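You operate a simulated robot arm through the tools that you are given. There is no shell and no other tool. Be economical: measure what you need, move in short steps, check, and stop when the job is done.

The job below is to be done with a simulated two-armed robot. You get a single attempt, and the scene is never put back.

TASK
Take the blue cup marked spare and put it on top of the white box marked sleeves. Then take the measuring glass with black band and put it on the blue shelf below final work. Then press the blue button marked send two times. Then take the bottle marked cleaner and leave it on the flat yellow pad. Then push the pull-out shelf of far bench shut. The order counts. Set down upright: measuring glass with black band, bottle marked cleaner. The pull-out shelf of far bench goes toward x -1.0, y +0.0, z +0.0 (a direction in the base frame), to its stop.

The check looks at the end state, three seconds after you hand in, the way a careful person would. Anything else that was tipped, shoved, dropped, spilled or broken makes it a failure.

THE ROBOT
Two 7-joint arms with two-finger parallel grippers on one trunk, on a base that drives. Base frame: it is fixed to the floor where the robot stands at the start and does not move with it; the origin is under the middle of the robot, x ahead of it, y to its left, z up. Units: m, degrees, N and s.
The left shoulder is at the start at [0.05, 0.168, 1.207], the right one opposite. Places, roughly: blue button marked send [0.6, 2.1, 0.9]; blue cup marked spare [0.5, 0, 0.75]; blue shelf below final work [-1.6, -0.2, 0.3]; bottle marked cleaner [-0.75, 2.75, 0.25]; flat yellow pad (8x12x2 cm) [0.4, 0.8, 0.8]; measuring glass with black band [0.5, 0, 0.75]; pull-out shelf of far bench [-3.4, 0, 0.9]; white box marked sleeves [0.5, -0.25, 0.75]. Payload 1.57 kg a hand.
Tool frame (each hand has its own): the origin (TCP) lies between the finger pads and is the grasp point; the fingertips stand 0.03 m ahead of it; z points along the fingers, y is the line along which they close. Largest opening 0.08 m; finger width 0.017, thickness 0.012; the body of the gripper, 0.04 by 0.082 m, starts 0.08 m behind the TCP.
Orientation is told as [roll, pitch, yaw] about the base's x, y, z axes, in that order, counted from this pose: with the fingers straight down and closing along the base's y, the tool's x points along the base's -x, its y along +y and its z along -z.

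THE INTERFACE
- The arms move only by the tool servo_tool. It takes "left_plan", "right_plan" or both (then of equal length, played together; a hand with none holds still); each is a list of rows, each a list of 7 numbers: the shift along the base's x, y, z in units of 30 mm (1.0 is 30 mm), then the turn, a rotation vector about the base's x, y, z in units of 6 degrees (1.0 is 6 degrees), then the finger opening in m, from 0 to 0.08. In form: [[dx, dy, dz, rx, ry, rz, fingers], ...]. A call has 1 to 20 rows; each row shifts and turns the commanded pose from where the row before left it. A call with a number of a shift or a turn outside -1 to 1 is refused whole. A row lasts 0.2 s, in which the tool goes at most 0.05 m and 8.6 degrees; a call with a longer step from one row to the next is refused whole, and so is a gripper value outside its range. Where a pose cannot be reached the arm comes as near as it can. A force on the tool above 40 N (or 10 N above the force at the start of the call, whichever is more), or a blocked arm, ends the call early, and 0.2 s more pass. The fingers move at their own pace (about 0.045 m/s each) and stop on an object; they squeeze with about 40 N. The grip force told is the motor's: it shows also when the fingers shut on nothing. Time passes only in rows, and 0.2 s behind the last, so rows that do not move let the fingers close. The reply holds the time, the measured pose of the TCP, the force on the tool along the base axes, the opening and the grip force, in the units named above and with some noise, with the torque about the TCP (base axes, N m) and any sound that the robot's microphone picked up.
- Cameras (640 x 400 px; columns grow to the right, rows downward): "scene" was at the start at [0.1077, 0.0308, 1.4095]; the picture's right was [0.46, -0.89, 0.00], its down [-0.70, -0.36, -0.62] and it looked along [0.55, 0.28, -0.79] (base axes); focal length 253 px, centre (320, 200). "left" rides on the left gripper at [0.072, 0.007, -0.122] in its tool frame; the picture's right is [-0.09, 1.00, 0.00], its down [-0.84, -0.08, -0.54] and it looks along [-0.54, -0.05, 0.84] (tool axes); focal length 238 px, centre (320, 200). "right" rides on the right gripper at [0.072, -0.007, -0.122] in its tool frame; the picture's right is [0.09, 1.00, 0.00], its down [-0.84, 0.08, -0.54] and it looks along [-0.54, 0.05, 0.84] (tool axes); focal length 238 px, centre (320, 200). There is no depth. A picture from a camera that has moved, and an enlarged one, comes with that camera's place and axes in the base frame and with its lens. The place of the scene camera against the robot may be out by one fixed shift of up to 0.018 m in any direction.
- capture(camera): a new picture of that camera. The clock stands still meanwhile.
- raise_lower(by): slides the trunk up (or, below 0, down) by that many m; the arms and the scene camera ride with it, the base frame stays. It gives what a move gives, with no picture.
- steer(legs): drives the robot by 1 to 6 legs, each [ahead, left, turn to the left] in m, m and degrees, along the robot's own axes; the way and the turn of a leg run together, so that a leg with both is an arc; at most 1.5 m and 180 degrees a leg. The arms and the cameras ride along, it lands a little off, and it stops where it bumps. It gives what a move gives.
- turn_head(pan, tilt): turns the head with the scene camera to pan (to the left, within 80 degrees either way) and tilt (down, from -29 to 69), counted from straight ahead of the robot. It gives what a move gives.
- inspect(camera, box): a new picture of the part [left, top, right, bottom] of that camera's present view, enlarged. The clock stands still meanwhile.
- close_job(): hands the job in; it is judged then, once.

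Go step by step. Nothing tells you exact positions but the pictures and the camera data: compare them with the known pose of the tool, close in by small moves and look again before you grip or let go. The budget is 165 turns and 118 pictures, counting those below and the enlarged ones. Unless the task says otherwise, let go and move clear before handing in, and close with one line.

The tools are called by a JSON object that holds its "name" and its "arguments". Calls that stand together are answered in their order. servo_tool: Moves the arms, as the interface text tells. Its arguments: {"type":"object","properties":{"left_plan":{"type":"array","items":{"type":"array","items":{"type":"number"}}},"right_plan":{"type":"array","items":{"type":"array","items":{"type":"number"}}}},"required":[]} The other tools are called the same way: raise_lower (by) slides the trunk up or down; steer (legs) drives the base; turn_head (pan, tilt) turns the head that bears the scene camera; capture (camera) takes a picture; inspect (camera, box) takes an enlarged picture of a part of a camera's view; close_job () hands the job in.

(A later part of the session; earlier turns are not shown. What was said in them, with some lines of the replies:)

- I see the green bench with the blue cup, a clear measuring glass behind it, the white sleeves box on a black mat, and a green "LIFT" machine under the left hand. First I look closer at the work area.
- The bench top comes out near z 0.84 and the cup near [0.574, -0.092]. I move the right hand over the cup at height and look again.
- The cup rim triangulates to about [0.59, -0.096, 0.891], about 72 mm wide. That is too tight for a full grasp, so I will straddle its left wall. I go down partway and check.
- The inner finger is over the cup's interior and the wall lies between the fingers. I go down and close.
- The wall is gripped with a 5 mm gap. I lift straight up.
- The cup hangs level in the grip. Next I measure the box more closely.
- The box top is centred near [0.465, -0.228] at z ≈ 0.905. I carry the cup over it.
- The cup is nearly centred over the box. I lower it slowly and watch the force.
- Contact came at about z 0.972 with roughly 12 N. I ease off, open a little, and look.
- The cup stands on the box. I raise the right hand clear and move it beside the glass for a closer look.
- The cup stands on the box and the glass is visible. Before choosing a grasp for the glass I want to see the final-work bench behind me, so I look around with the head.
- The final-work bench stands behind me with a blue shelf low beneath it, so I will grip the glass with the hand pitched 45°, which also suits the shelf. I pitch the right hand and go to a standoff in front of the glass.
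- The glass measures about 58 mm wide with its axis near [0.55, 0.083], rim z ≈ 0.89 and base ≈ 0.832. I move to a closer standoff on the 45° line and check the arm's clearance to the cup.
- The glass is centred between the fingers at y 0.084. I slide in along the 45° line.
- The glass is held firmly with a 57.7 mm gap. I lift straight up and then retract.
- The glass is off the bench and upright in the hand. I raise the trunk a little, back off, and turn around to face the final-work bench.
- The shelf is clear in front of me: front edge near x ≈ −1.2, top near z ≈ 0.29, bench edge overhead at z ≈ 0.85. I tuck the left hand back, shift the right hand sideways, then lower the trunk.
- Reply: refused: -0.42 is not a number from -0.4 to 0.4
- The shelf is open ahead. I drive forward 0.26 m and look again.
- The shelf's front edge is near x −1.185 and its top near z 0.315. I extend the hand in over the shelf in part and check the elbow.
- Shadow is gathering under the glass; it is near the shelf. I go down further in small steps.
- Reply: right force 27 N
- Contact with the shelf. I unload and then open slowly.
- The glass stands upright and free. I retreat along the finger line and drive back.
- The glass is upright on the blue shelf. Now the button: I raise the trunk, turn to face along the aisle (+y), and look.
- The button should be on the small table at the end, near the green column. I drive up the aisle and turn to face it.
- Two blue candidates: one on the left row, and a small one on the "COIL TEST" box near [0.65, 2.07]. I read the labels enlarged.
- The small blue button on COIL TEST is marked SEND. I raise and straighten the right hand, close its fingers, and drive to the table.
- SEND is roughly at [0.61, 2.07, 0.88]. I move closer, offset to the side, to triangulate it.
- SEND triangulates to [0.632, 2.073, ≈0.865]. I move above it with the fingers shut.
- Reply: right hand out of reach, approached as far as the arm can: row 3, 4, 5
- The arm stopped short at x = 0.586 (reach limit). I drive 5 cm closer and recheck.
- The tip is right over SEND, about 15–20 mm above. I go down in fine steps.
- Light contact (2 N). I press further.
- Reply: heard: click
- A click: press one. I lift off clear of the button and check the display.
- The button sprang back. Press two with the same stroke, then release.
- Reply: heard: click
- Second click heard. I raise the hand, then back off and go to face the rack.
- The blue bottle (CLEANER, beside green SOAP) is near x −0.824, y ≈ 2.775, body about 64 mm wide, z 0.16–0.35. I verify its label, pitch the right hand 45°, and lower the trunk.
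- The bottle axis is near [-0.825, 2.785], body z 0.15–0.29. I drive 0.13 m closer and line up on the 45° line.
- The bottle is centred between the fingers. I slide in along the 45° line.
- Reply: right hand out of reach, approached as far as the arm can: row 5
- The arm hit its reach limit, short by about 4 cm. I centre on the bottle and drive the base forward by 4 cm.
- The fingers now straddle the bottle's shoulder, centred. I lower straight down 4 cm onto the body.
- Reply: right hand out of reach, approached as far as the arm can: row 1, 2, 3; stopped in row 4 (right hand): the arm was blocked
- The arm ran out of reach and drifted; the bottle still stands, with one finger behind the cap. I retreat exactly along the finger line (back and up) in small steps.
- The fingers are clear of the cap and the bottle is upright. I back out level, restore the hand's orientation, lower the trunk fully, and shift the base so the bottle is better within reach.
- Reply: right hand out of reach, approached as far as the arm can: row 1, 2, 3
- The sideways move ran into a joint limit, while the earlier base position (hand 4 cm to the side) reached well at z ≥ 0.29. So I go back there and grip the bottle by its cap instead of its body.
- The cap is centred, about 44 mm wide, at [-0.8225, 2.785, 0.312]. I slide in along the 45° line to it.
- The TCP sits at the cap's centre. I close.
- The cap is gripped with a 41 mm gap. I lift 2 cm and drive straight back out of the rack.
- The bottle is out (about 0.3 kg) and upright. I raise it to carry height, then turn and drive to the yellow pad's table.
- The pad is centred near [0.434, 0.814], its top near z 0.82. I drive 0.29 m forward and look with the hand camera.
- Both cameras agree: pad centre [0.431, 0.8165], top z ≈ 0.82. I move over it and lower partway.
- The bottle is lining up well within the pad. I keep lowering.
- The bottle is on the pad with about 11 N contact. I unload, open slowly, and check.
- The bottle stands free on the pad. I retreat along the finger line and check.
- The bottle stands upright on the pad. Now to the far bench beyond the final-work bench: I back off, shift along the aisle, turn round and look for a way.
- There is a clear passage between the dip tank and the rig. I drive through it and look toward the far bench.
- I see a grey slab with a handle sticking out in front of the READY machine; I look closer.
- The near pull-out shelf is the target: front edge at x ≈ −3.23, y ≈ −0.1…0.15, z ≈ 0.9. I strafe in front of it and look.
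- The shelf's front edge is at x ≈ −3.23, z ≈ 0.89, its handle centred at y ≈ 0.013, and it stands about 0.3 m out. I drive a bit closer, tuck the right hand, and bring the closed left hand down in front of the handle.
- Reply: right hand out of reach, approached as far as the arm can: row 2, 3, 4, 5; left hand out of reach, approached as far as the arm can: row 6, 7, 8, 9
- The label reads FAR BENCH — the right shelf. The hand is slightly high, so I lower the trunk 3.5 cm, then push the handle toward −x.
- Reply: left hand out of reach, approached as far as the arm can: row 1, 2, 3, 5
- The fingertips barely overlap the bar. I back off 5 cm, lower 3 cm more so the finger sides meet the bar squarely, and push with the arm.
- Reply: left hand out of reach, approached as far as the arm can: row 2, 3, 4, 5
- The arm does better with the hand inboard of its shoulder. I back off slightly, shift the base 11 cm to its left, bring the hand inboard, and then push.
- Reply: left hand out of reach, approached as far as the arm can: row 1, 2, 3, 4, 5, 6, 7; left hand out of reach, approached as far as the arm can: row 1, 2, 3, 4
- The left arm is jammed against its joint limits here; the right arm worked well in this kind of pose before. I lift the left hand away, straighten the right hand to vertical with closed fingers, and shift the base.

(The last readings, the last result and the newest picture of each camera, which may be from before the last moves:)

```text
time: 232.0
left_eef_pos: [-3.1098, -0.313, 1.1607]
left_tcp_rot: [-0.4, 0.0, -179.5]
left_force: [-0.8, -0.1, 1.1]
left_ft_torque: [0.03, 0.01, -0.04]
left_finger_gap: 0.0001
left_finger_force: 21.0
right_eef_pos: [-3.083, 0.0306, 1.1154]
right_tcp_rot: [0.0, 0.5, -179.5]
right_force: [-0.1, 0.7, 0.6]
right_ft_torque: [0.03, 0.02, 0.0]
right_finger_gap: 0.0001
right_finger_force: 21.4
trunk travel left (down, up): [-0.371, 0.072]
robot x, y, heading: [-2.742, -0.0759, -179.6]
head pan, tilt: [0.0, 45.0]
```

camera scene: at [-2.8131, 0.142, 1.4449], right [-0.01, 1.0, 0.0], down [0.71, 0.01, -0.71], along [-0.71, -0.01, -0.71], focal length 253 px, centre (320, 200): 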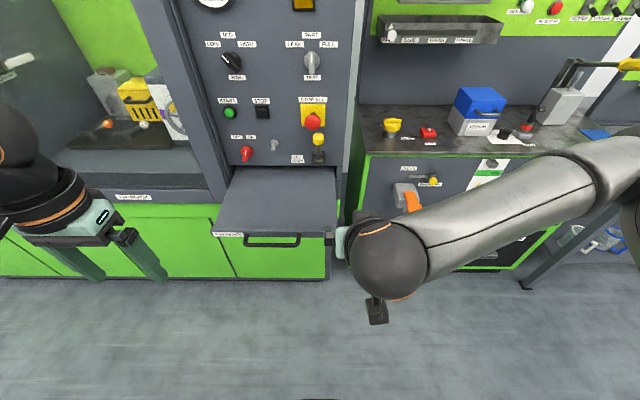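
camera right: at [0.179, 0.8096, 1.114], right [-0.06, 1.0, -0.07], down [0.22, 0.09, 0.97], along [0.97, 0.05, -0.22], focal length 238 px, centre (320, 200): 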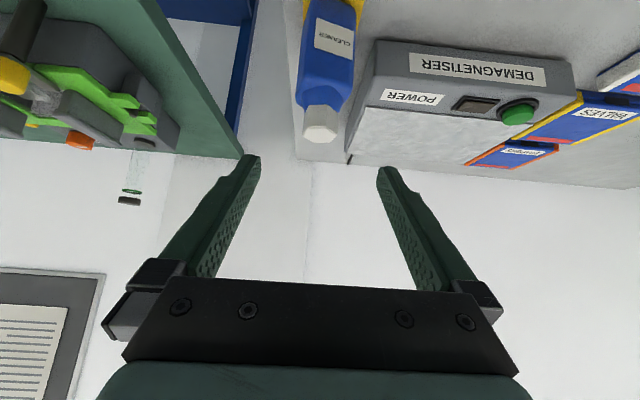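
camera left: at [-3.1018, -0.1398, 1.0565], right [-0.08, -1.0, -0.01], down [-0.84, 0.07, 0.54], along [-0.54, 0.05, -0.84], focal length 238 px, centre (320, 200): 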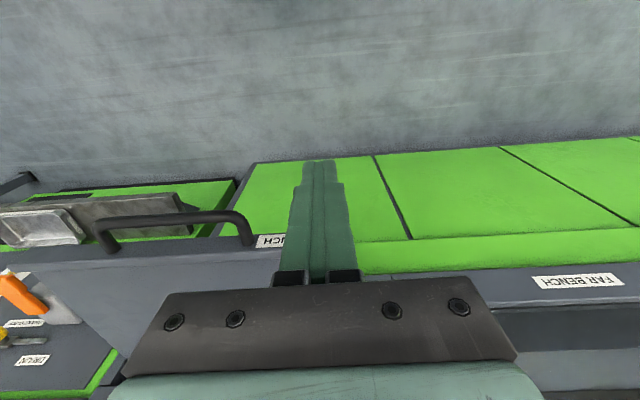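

{"name": "steer", "arguments": {"legs": [[-0.13, 0, 0]]}}

{"name": "servo_tool", "arguments": {"right_plan": [[-0.9, -0.2, 0, 0, 0, 0, 0.0], [-0.9, -0.2, 0, 0, 0, 0, 0.0], [-0.9, -0.2, 0, 0, 0, 0, 0.0], [-0.9, -0.1, -0.5, 0, 0, 0, 0.0], [-0.9, 0, -0.8, 0, 0, 0, 0.0], [-0.9, 0, -0.9, 0, 0, 0, 0.0], [-0.6, 0, -0.9, 0, 0, 0, 0.0], [0, 0, -0.9, 0, 0, 0, 0.0], [0, 0, -0.9, 0, 0, 0, 0.0], [0, 0, -0.9, 0, 0, 0, 0.0], [0, 0, -0.9, 0, 0, 0, 0.0], [0, 0, -0.9, 0, 0, 0, 0.0], [0, 0, -0.5, 0, 0, 0, 0.0], [0, 0, 0, 0, 0, 0, 0.0]]}}

{"name": "capture", "arguments": {"camera": "right"}}

```text
time: 233.3
left_eef_pos: [-2.98, -0.3103, 1.1608]
left_tcp_rot: [-0.3, -0.3, -179.4]
left_force: [-0.2, 1.0, 0.5]
left_ft_torque: [0.04, 0.03, 0.0]
left_finger_gap: 0.0
left_finger_force: 21.0
right_eef_pos: [-2.953, 0.0314, 1.1153]
right_tcp_rot: [0.1, 0.3, -179.5]
right_force: [-0.1, -1.2, -0.1]
right_ft_torque: [0.02, 0.01, 0.0]
right_finger_gap: 0.0
right_finger_force: 21.3
trunk travel left (down, up): [-0.371, 0.072]
robot x, y, heading: [-2.6153, -0.073, -179.5]
head pan, tilt: [0.0, 45.0]
```

```text
time: 236.3
left_eef_pos: [-2.9799, -0.3114, 1.1594]
left_tcp_rot: [-0.3, -0.1, -179.4]
left_force: [-0.3, 0.8, -0.6]
left_ft_torque: [-0.01, 0.0, 0.01]
left_finger_gap: 0.0002
left_finger_force: 21.3
right_eef_pos: [-3.1327, 0.0111, 0.872]
right_tcp_rot: [0.0, 0.6, -179.5]
right_force: [0.6, -0.2, -0.7]
right_ft_torque: [-0.01, -0.02, -0.02]
right_finger_gap: 0.0
right_finger_force: 21.5
trunk travel left (down, up): [-0.371, 0.072]
robot x, y, heading: [-2.6109, -0.0737, -179.6]
head pan, tilt: [0.0, 45.0]
```

```text
7 pictures are left
camera right: at [-3.0626, 0.018, 0.994], right [0.1, -0.99, 0.0], down [-0.84, -0.09, 0.54], along [-0.53, -0.05, -0.84], focal length 238 px, centre (320, 200)
```

right: 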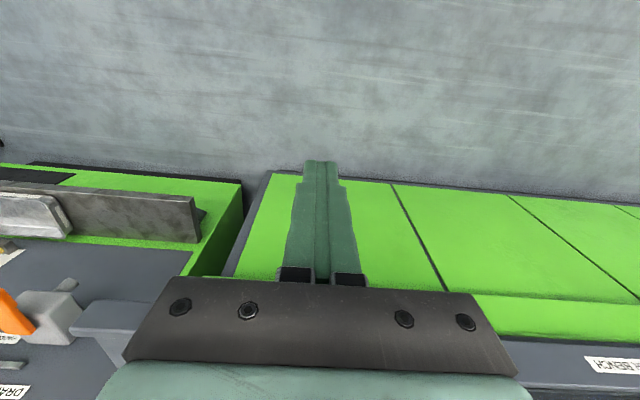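

The right hand is now low in front of the handle with no strain. I push by driving forward in steps.

{"name": "steer", "arguments": {"legs": [[0.15, 0, 0]]}}

{"name": "inspect", "arguments": {"camera": "scene", "box": [150, 100, 500, 320]}}

```text
time: 237.7
left_eef_pos: [-3.1309, -0.3116, 1.1593]
left_tcp_rot: [-0.3, -0.2, -179.5]
left_force: [-1.0, 0.4, -0.1]
left_ft_torque: [0.01, -0.02, -0.01]
left_finger_gap: 0.0
left_finger_force: 21.1
right_eef_pos: [-3.2846, 0.0107, 0.8722]
right_tcp_rot: [0.0, 0.6, -179.4]
right_force: [0.2, -0.7, 0.1]
right_ft_torque: [0.01, -0.01, -0.01]
right_finger_gap: 0.0
right_finger_force: 21.4
trunk travel left (down, up): [-0.371, 0.072]
robot x, y, heading: [-2.767, -0.0728, -179.3]
head pan, tilt: [0.0, 45.0]
```

```text
1.82 times, centred on (325, 210) of scene
camera zoom: at [-2.8856, -0.0782, 1.4148], right [-0.01, 1.0, 0.0], down [0.71, 0.01, -0.71], along [-0.71, -0.01, -0.71], focal length 460 px, centre (311, 182)
```

zoom: 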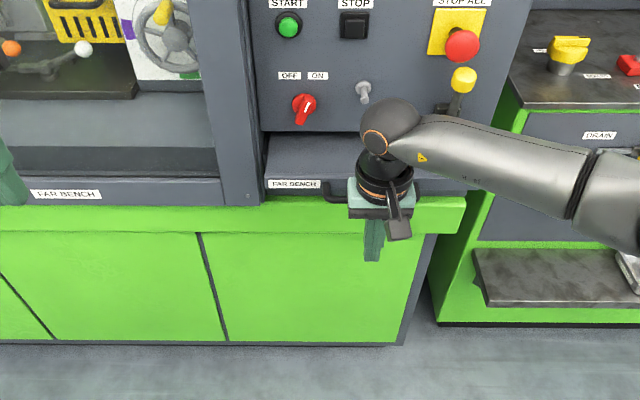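

The shelf glided in and is now nearly flush with the bench front. I close the gap and push gently with the arm to find the stop.

{"name": "steer", "arguments": {"legs": [[0.05, 0, 0]]}}

{"name": "servo_tool", "arguments": {"right_plan": [[-0.3, 0, 0, 0, 0, 0, 0.0], [-0.3, 0, 0, 0, 0, 0, 0.0], [-0.3, 0, 0, 0, 0, 0, 0.0], [0, 0, 0, 0, 0, 0, 0.0]]}}

{"name": "capture", "arguments": {"camera": "right"}}

```text
time: 238.6
left_eef_pos: [-3.1797, -0.3113, 1.1588]
left_tcp_rot: [-0.2, 0.0, -179.5]
left_force: [-0.4, -0.3, 0.0]
left_ft_torque: [0.02, -0.06, 0.02]
left_finger_gap: 0.0
left_finger_force: 21.3
right_eef_pos: [-3.334, 0.0103, 0.8713]
right_tcp_rot: [0.0, 0.5, -179.4]
right_force: [0.0, 0.1, 0.5]
right_ft_torque: [0.02, -0.01, -0.02]
right_finger_gap: 0.0
right_finger_force: 21.6
trunk travel left (down, up): [-0.371, 0.072]
robot x, y, heading: [-2.8123, -0.075, -179.4]
head pan, tilt: [0.0, 45.0]
```

```text
time: 239.6
left_eef_pos: [-3.1796, -0.312, 1.1603]
left_tcp_rot: [-0.3, 0.0, -179.5]
left_force: [0.6, -0.1, -0.1]
left_ft_torque: [-0.02, 0.01, -0.01]
left_finger_gap: 0.0
left_finger_force: 20.9
right_eef_pos: [-3.3613, 0.0098, 0.8735]
right_tcp_rot: [0.0, 0.4, -179.3]
right_force: [-1.0, 1.0, -0.3]
right_ft_torque: [0.0, -0.02, 0.0]
right_finger_gap: 0.0001
right_finger_force: 20.8
trunk travel left (down, up): [-0.371, 0.072]
robot x, y, heading: [-2.813, -0.0749, -179.6]
head pan, tilt: [0.0, 45.0]
```

```text
5 pictures are left
camera right: at [-3.2892, 0.0165, 0.995], right [0.1, -0.99, 0.0], down [-0.84, -0.09, 0.54], along [-0.53, -0.05, -0.84], focal length 238 px, centre (320, 200)
```

right: 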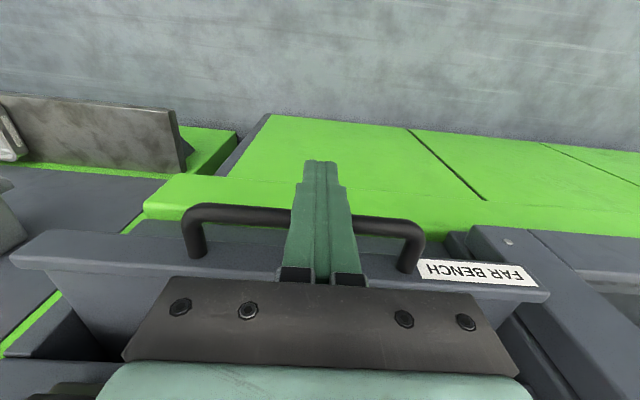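

{"name": "servo_tool", "arguments": {"right_plan": [[-0.2, 0, 0, 0, 0, 0, 0.0], [-0.2, 0, 0, 0, 0, 0, 0.0], [-0.2, 0, 0, 0, 0, 0, 0.0], [-0.2, 0, 0, 0, 0, 0, 0.0], [0, 0, 0, 0, 0, 0, 0.0]]}}

```text
time: 240.8
left_eef_pos: [-3.1798, -0.3123, 1.1607]
left_tcp_rot: [-0.3, -0.1, -179.6]
left_force: [-0.2, 1.3, -0.4]
left_ft_torque: [0.0, 0.02, 0.01]
left_finger_gap: 0.0
left_finger_force: 21.5
right_eef_pos: [-3.3845, 0.0099, 0.8721]
right_tcp_rot: [0.0, 0.4, -179.4]
right_force: [-0.5, -0.2, -0.5]
right_ft_torque: [-0.01, -0.03, 0.02]
right_finger_gap: 0.0001
right_finger_force: 21.6
trunk travel left (down, up): [-0.371, 0.072]
robot x, y, heading: [-2.817, -0.073, -179.5]
head pan, tilt: [0.0, 45.0]
```

{"name": "inspect", "arguments": {"camera": "scene", "box": [220, 90, 460, 250]}}

```text
2.50 times, centred on (340, 170) of scene
camera zoom: at [-2.9344, -0.0786, 1.4149], right [-0.01, 1.0, 0.0], down [0.71, 0.01, -0.71], along [-0.71, -0.01, -0.71], focal length 633 px, centre (270, 275)
```

zoom: 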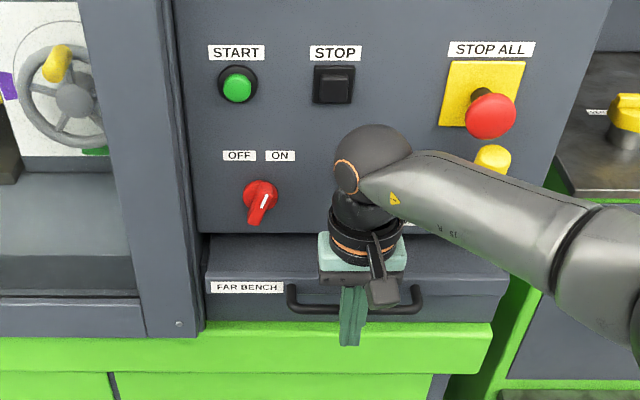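

The shelf follows the finger almost without force and still shows about 8 cm outside the panel, but my vertical wrist would run into the panel's switches. I back off, pitch the hand 45°, and move over to push on the slab's front face right of the handle.

{"name": "steer", "arguments": {"legs": [[-0.14, 0, 0]]}}

{"name": "servo_tool", "arguments": {"right_plan": [[0, 0, 0.5, 0, 0.9375, 0, 0.0], [0, 0, 0.5, 0, 0.9375, 0, 0.0], [0, 0, 0.5, 0, 0.9375, 0, 0.0], [0, 0, 0, 0, 0.9375, 0, 0.0], [0, 0, 0, 0, 0.9375, 0, 0.0], [0, 0, 0, 0, 0.9375, 0, 0.0], [0, 0, 0, 0, 0.9375, 0, 0.0], [0, 0, -0.45, 0, 0.9375, 0, 0.0], [0, 0, 0, 0, 0, 0, 0.0]]}}

{"name": "steer", "arguments": {"legs": [[0, -0.14, 0]]}}

```text
time: 242.1
left_eef_pos: [-3.0417, -0.3111, 1.1622]
left_tcp_rot: [-0.3, -0.3, -179.6]
left_force: [0.5, -0.1, -0.1]
left_ft_torque: [0.0, 0.01, -0.03]
left_finger_gap: 0.0
left_finger_force: 21.2
right_eef_pos: [-3.2447, 0.0125, 0.8726]
right_tcp_rot: [0.0, 0.4, -179.5]
right_force: [-0.1, 0.0, 0.4]
right_ft_torque: [0.0, 0.03, 0.0]
right_finger_gap: 0.0002
right_finger_force: 20.8
trunk travel left (down, up): [-0.371, 0.072]
robot x, y, heading: [-2.6749, -0.0748, -179.6]
head pan, tilt: [0.0, 45.0]
```

```text
time: 244.1
left_eef_pos: [-3.0416, -0.3106, 1.1594]
left_tcp_rot: [-0.3, -0.1, -179.5]
left_force: [0.3, 0.6, 0.1]
left_ft_torque: [0.0, -0.02, 0.01]
left_finger_gap: 0.0
left_finger_force: 21.7
right_eef_pos: [-3.2455, 0.0117, 0.903]
right_tcp_rot: [-0.5, -44.6, -179.4]
right_force: [-0.3, -0.7, -0.2]
right_ft_torque: [0.01, 0.0, -0.01]
right_finger_gap: 0.0
right_finger_force: 21.2
trunk travel left (down, up): [-0.371, 0.072]
robot x, y, heading: [-2.6745, -0.0751, -179.6]
head pan, tilt: [0.0, 45.0]
```

```text
time: 245.5
left_eef_pos: [-3.0426, -0.1708, 1.1605]
left_tcp_rot: [-0.3, -0.1, -179.6]
left_force: [-0.2, 0.6, 0.2]
left_ft_torque: [-0.03, -0.01, 0.01]
left_finger_gap: 0.0
left_finger_force: 21.0
right_eef_pos: [-3.2461, 0.151, 0.9028]
right_tcp_rot: [-0.5, -44.5, -179.4]
right_force: [0.7, 0.1, 0.6]
right_ft_torque: [-0.01, 0.01, -0.01]
right_finger_gap: 0.0
right_finger_force: 21.1
trunk travel left (down, up): [-0.371, 0.072]
robot x, y, heading: [-2.6779, 0.062, -179.4]
head pan, tilt: [0.0, 45.0]
```

{"name": "steer", "arguments": {"legs": [[0.13, 0, 0]]}}

{"name": "capture", "arguments": {"camera": "right"}}

```text
time: 246.7
left_eef_pos: [-3.1728, -0.1716, 1.1591]
left_tcp_rot: [-0.3, -0.1, -179.7]
left_force: [-1.1, 0.6, -1.6]
left_ft_torque: [0.05, 0.01, -0.05]
left_finger_gap: 0.0
left_finger_force: 21.4
right_eef_pos: [-3.3759, 0.1493, 0.9039]
right_tcp_rot: [-0.6, -44.5, -179.3]
right_force: [-0.3, 0.0, 0.1]
right_ft_torque: [-0.02, 0.02, -0.01]
right_finger_gap: 0.0
right_finger_force: 21.6
trunk travel left (down, up): [-0.371, 0.072]
robot x, y, heading: [-2.8093, 0.0647, -179.7]
head pan, tilt: [0.0, 45.0]
```

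```text
3 pictures are left
camera right: at [-3.2394, 0.1565, 0.9395], right [0.07, -0.99, -0.07], down [-0.22, -0.08, 0.97], along [-0.97, -0.05, -0.22], focal length 238 px, centre (320, 200)
```

right: 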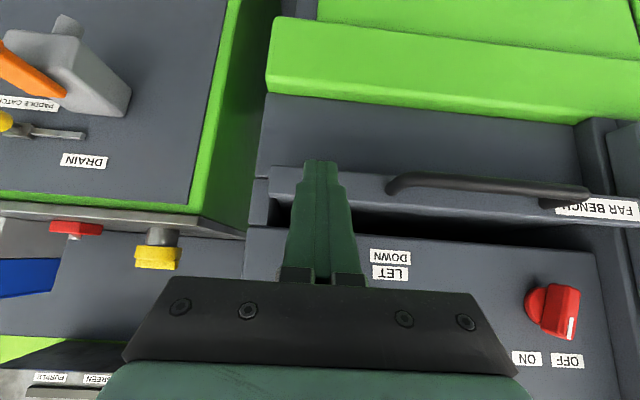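

Very clear view: the slab's front face (z 0.861–0.894) is just ahead of the fingertip. I lower 6 mm and push with the arm; the force limit will tell the stop.

{"name": "servo_tool", "arguments": {"right_plan": [[-0.2, 0, -0.2, 0, 0, 0, 0.0], [-0.3, 0, 0, 0, 0, 0, 0.0], [-0.3, 0, 0, 0, 0, 0, 0.0], [-0.3, 0, 0, 0, 0, 0, 0.0], [-0.3, 0, 0, 0, 0, 0, 0.0], [-0.3, 0, 0, 0, 0, 0, 0.0], [-0.3, 0, 0, 0, 0, 0, 0.0], [0, 0, 0, 0, 0, 0, 0.0]]}}

```text
time: 248.5
left_eef_pos: [-3.1716, -0.1725, 1.1602]
left_tcp_rot: [-0.3, -0.2, -179.6]
left_force: [0.2, -0.4, -0.4]
left_ft_torque: [-0.05, 0.02, 0.01]
left_finger_gap: 0.0
left_finger_force: 21.5
right_eef_pos: [-3.436, 0.1492, 0.8974]
right_tcp_rot: [-0.5, -44.5, -179.3]
right_force: [0.9, 0.0, 0.3]
right_ft_torque: [0.01, -0.02, -0.03]
right_finger_gap: 0.0
right_finger_force: 21.8
trunk travel left (down, up): [-0.371, 0.072]
robot x, y, heading: [-2.8048, 0.064, -179.6]
head pan, tilt: [0.0, 45.0]
```

{"name": "servo_tool", "arguments": {"right_plan": [[-0.25, 0, 0, 0, 0, 0, 0.0], [-0.25, 0, 0, 0, 0, 0, 0.0], [-0.25, 0, 0, 0, 0, 0, 0.0], [-0.25, 0, 0, 0, 0, 0, 0.0], [0, 0, 0, 0, 0, 0, 0.0]]}}

```text
time: 249.2
left_eef_pos: [-3.1707, -0.1715, 1.1611]
left_tcp_rot: [-0.3, -0.2, -179.6]
left_force: [0.4, 0.0, -0.1]
left_ft_torque: [-0.02, -0.02, -0.01]
left_finger_gap: 0.0
left_finger_force: 21.5
right_eef_pos: [-3.4425, 0.147, 0.8962]
right_tcp_rot: [-0.4, -43.7, -179.2]
right_force: [19.4, 3.3, 8.6]
right_ft_torque: [0.0, -0.08, -0.06]
right_finger_gap: 0.0
right_finger_force: 20.9
trunk travel left (down, up): [-0.371, 0.072]
robot x, y, heading: [-2.8036, 0.0707, -179.9]
head pan, tilt: [0.0, 45.0]
stopped in row 3 (right hand): the force on the tool passed its limit (the readings are from after the stop); the commanded pose is now the measured one
```

A firm stop at a force over 40 N. I look to confirm it is the shelf at its stop.

{"name": "capture", "arguments": {"camera": "right"}}

```text
2 pictures are left
camera right: at [-3.3055, 0.1545, 0.9331], right [0.07, -0.99, -0.07], down [-0.23, -0.08, 0.97], along [-0.97, -0.06, -0.23], focal length 238 px, centre (320, 200)
```

right: 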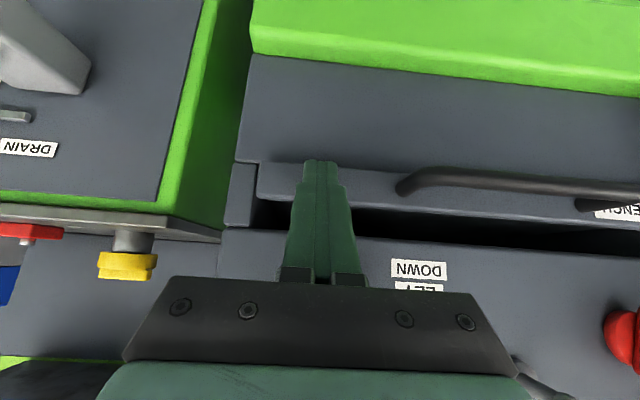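

The slab now sits flush with the frame beside it. I ease off and push once more to confirm that the stop is at the same place.

{"name": "servo_tool", "arguments": {"right_plan": [[0.4, 0, 0, 0, 0, 0, 0.0], [0, 0, 0, 0, 0, 0, 0.0], [-0.2, 0, 0, 0, 0, 0, 0.0], [-0.2, 0, 0, 0, 0, 0, 0.0], [-0.15, 0, 0, 0, 0, 0, 0.0], [-0.1, 0, 0, 0, 0, 0, 0.0], [0, 0, 0, 0, 0, 0, 0.0]]}}

```text
time: 250.4
left_eef_pos: [-3.1681, -0.1707, 1.162]
left_tcp_rot: [-0.4, -0.3, -179.7]
left_force: [0.7, -0.5, -0.1]
left_ft_torque: [-0.01, 0.05, -0.01]
left_finger_gap: 0.0
left_finger_force: 20.8
right_eef_pos: [-3.4424, 0.1473, 0.8908]
right_tcp_rot: [-0.5, -43.3, -179.3]
right_force: [16.6, 2.2, 6.9]
right_ft_torque: [0.06, -0.14, -0.08]
right_finger_gap: 0.0
right_finger_force: 21.2
trunk travel left (down, up): [-0.371, 0.072]
robot x, y, heading: [-2.8021, 0.0643, -179.8]
head pan, tilt: [0.0, 45.0]
stopped in row 6 (right hand): the force on the tool passed its limit (the readings are from after the stop); the commanded pose is now the measured one
```

The stop is at the same x, so the shelf is shut. I retreat and take a last look.

{"name": "servo_tool", "arguments": {"right_plan": [[0.5, 0, 0.2, 0, 0, 0, 0.0], [0.8, 0, 0.5, 0, 0, 0, 0.0], [0.8, 0, 0.8, 0, 0, 0, 0.0], [0.8, 0, 0.8, 0, 0, 0, 0.0], [0, 0, 0, 0, 0, 0, 0.0]]}}

{"name": "steer", "arguments": {"legs": [[-0.15, 0, 0]]}}

{"name": "inspect", "arguments": {"camera": "scene", "box": [180, 90, 460, 280]}}

```text
time: 251.6
left_eef_pos: [-3.172, -0.1701, 1.16]
left_tcp_rot: [-0.3, -0.1, -179.7]
left_force: [-0.7, 0.2, 0.4]
left_ft_torque: [0.0, 0.01, 0.04]
left_finger_gap: 0.0
left_finger_force: 21.9
right_eef_pos: [-3.3592, 0.1498, 0.9602]
right_tcp_rot: [-0.6, -43.1, -179.4]
right_force: [-0.2, -0.3, 0.2]
right_ft_torque: [0.03, 0.04, 0.03]
right_finger_gap: 0.0
right_finger_force: 20.9
trunk travel left (down, up): [-0.371, 0.072]
robot x, y, heading: [-2.8024, 0.0665, -179.7]
head pan, tilt: [0.0, 45.0]
```

```text
time: 253.0
left_eef_pos: [-3.0206, -0.1711, 1.1606]
left_tcp_rot: [-0.3, -0.3, -179.7]
left_force: [-0.3, -0.3, 0.0]
left_ft_torque: [0.01, 0.03, 0.03]
left_finger_gap: 0.0
left_finger_force: 21.2
right_eef_pos: [-3.2073, 0.1499, 0.96]
right_tcp_rot: [-0.6, -43.2, -179.4]
right_force: [0.2, -1.2, 0.8]
right_ft_torque: [0.02, 0.05, -0.01]
right_finger_gap: 0.0
right_finger_force: 21.2
trunk travel left (down, up): [-0.371, 0.072]
robot x, y, heading: [-2.6538, 0.0661, -179.8]
head pan, tilt: [0.0, 45.0]
```

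```text
2.11 times, centred on (320, 185) of scene
camera zoom: at [-2.7733, 0.0618, 1.415], right [0.0, 1.0, 0.0], down [0.71, 0.0, -0.71], along [-0.71, 0.0, -0.71], focal length 533 px, centre (320, 232)
```

zoom: 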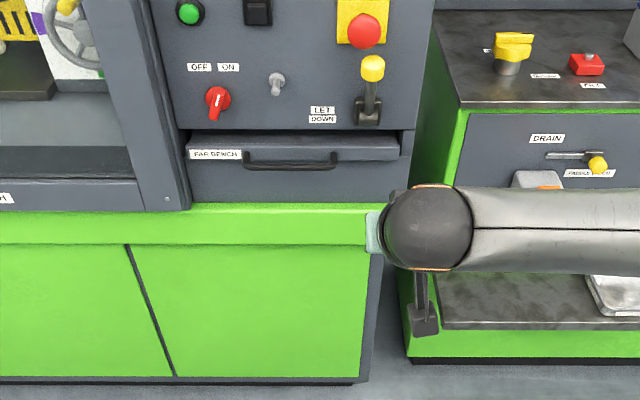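

The shelf is shut against its stop, the hands are clear and the other items stand as set, so I hand in.

{"name": "close_job", "arguments": {}}

```text
The job is handed in.
```

All five steps were done in order and the job is handed in; I have no result from the check. The cup is on the sleeves box, the measuring glass is upright on the blue shelf, and SEND was pressed twice (two clicks heard). The cleaner bottle is upright on the yellow pad, and the far-bench shelf is pushed to its stop.
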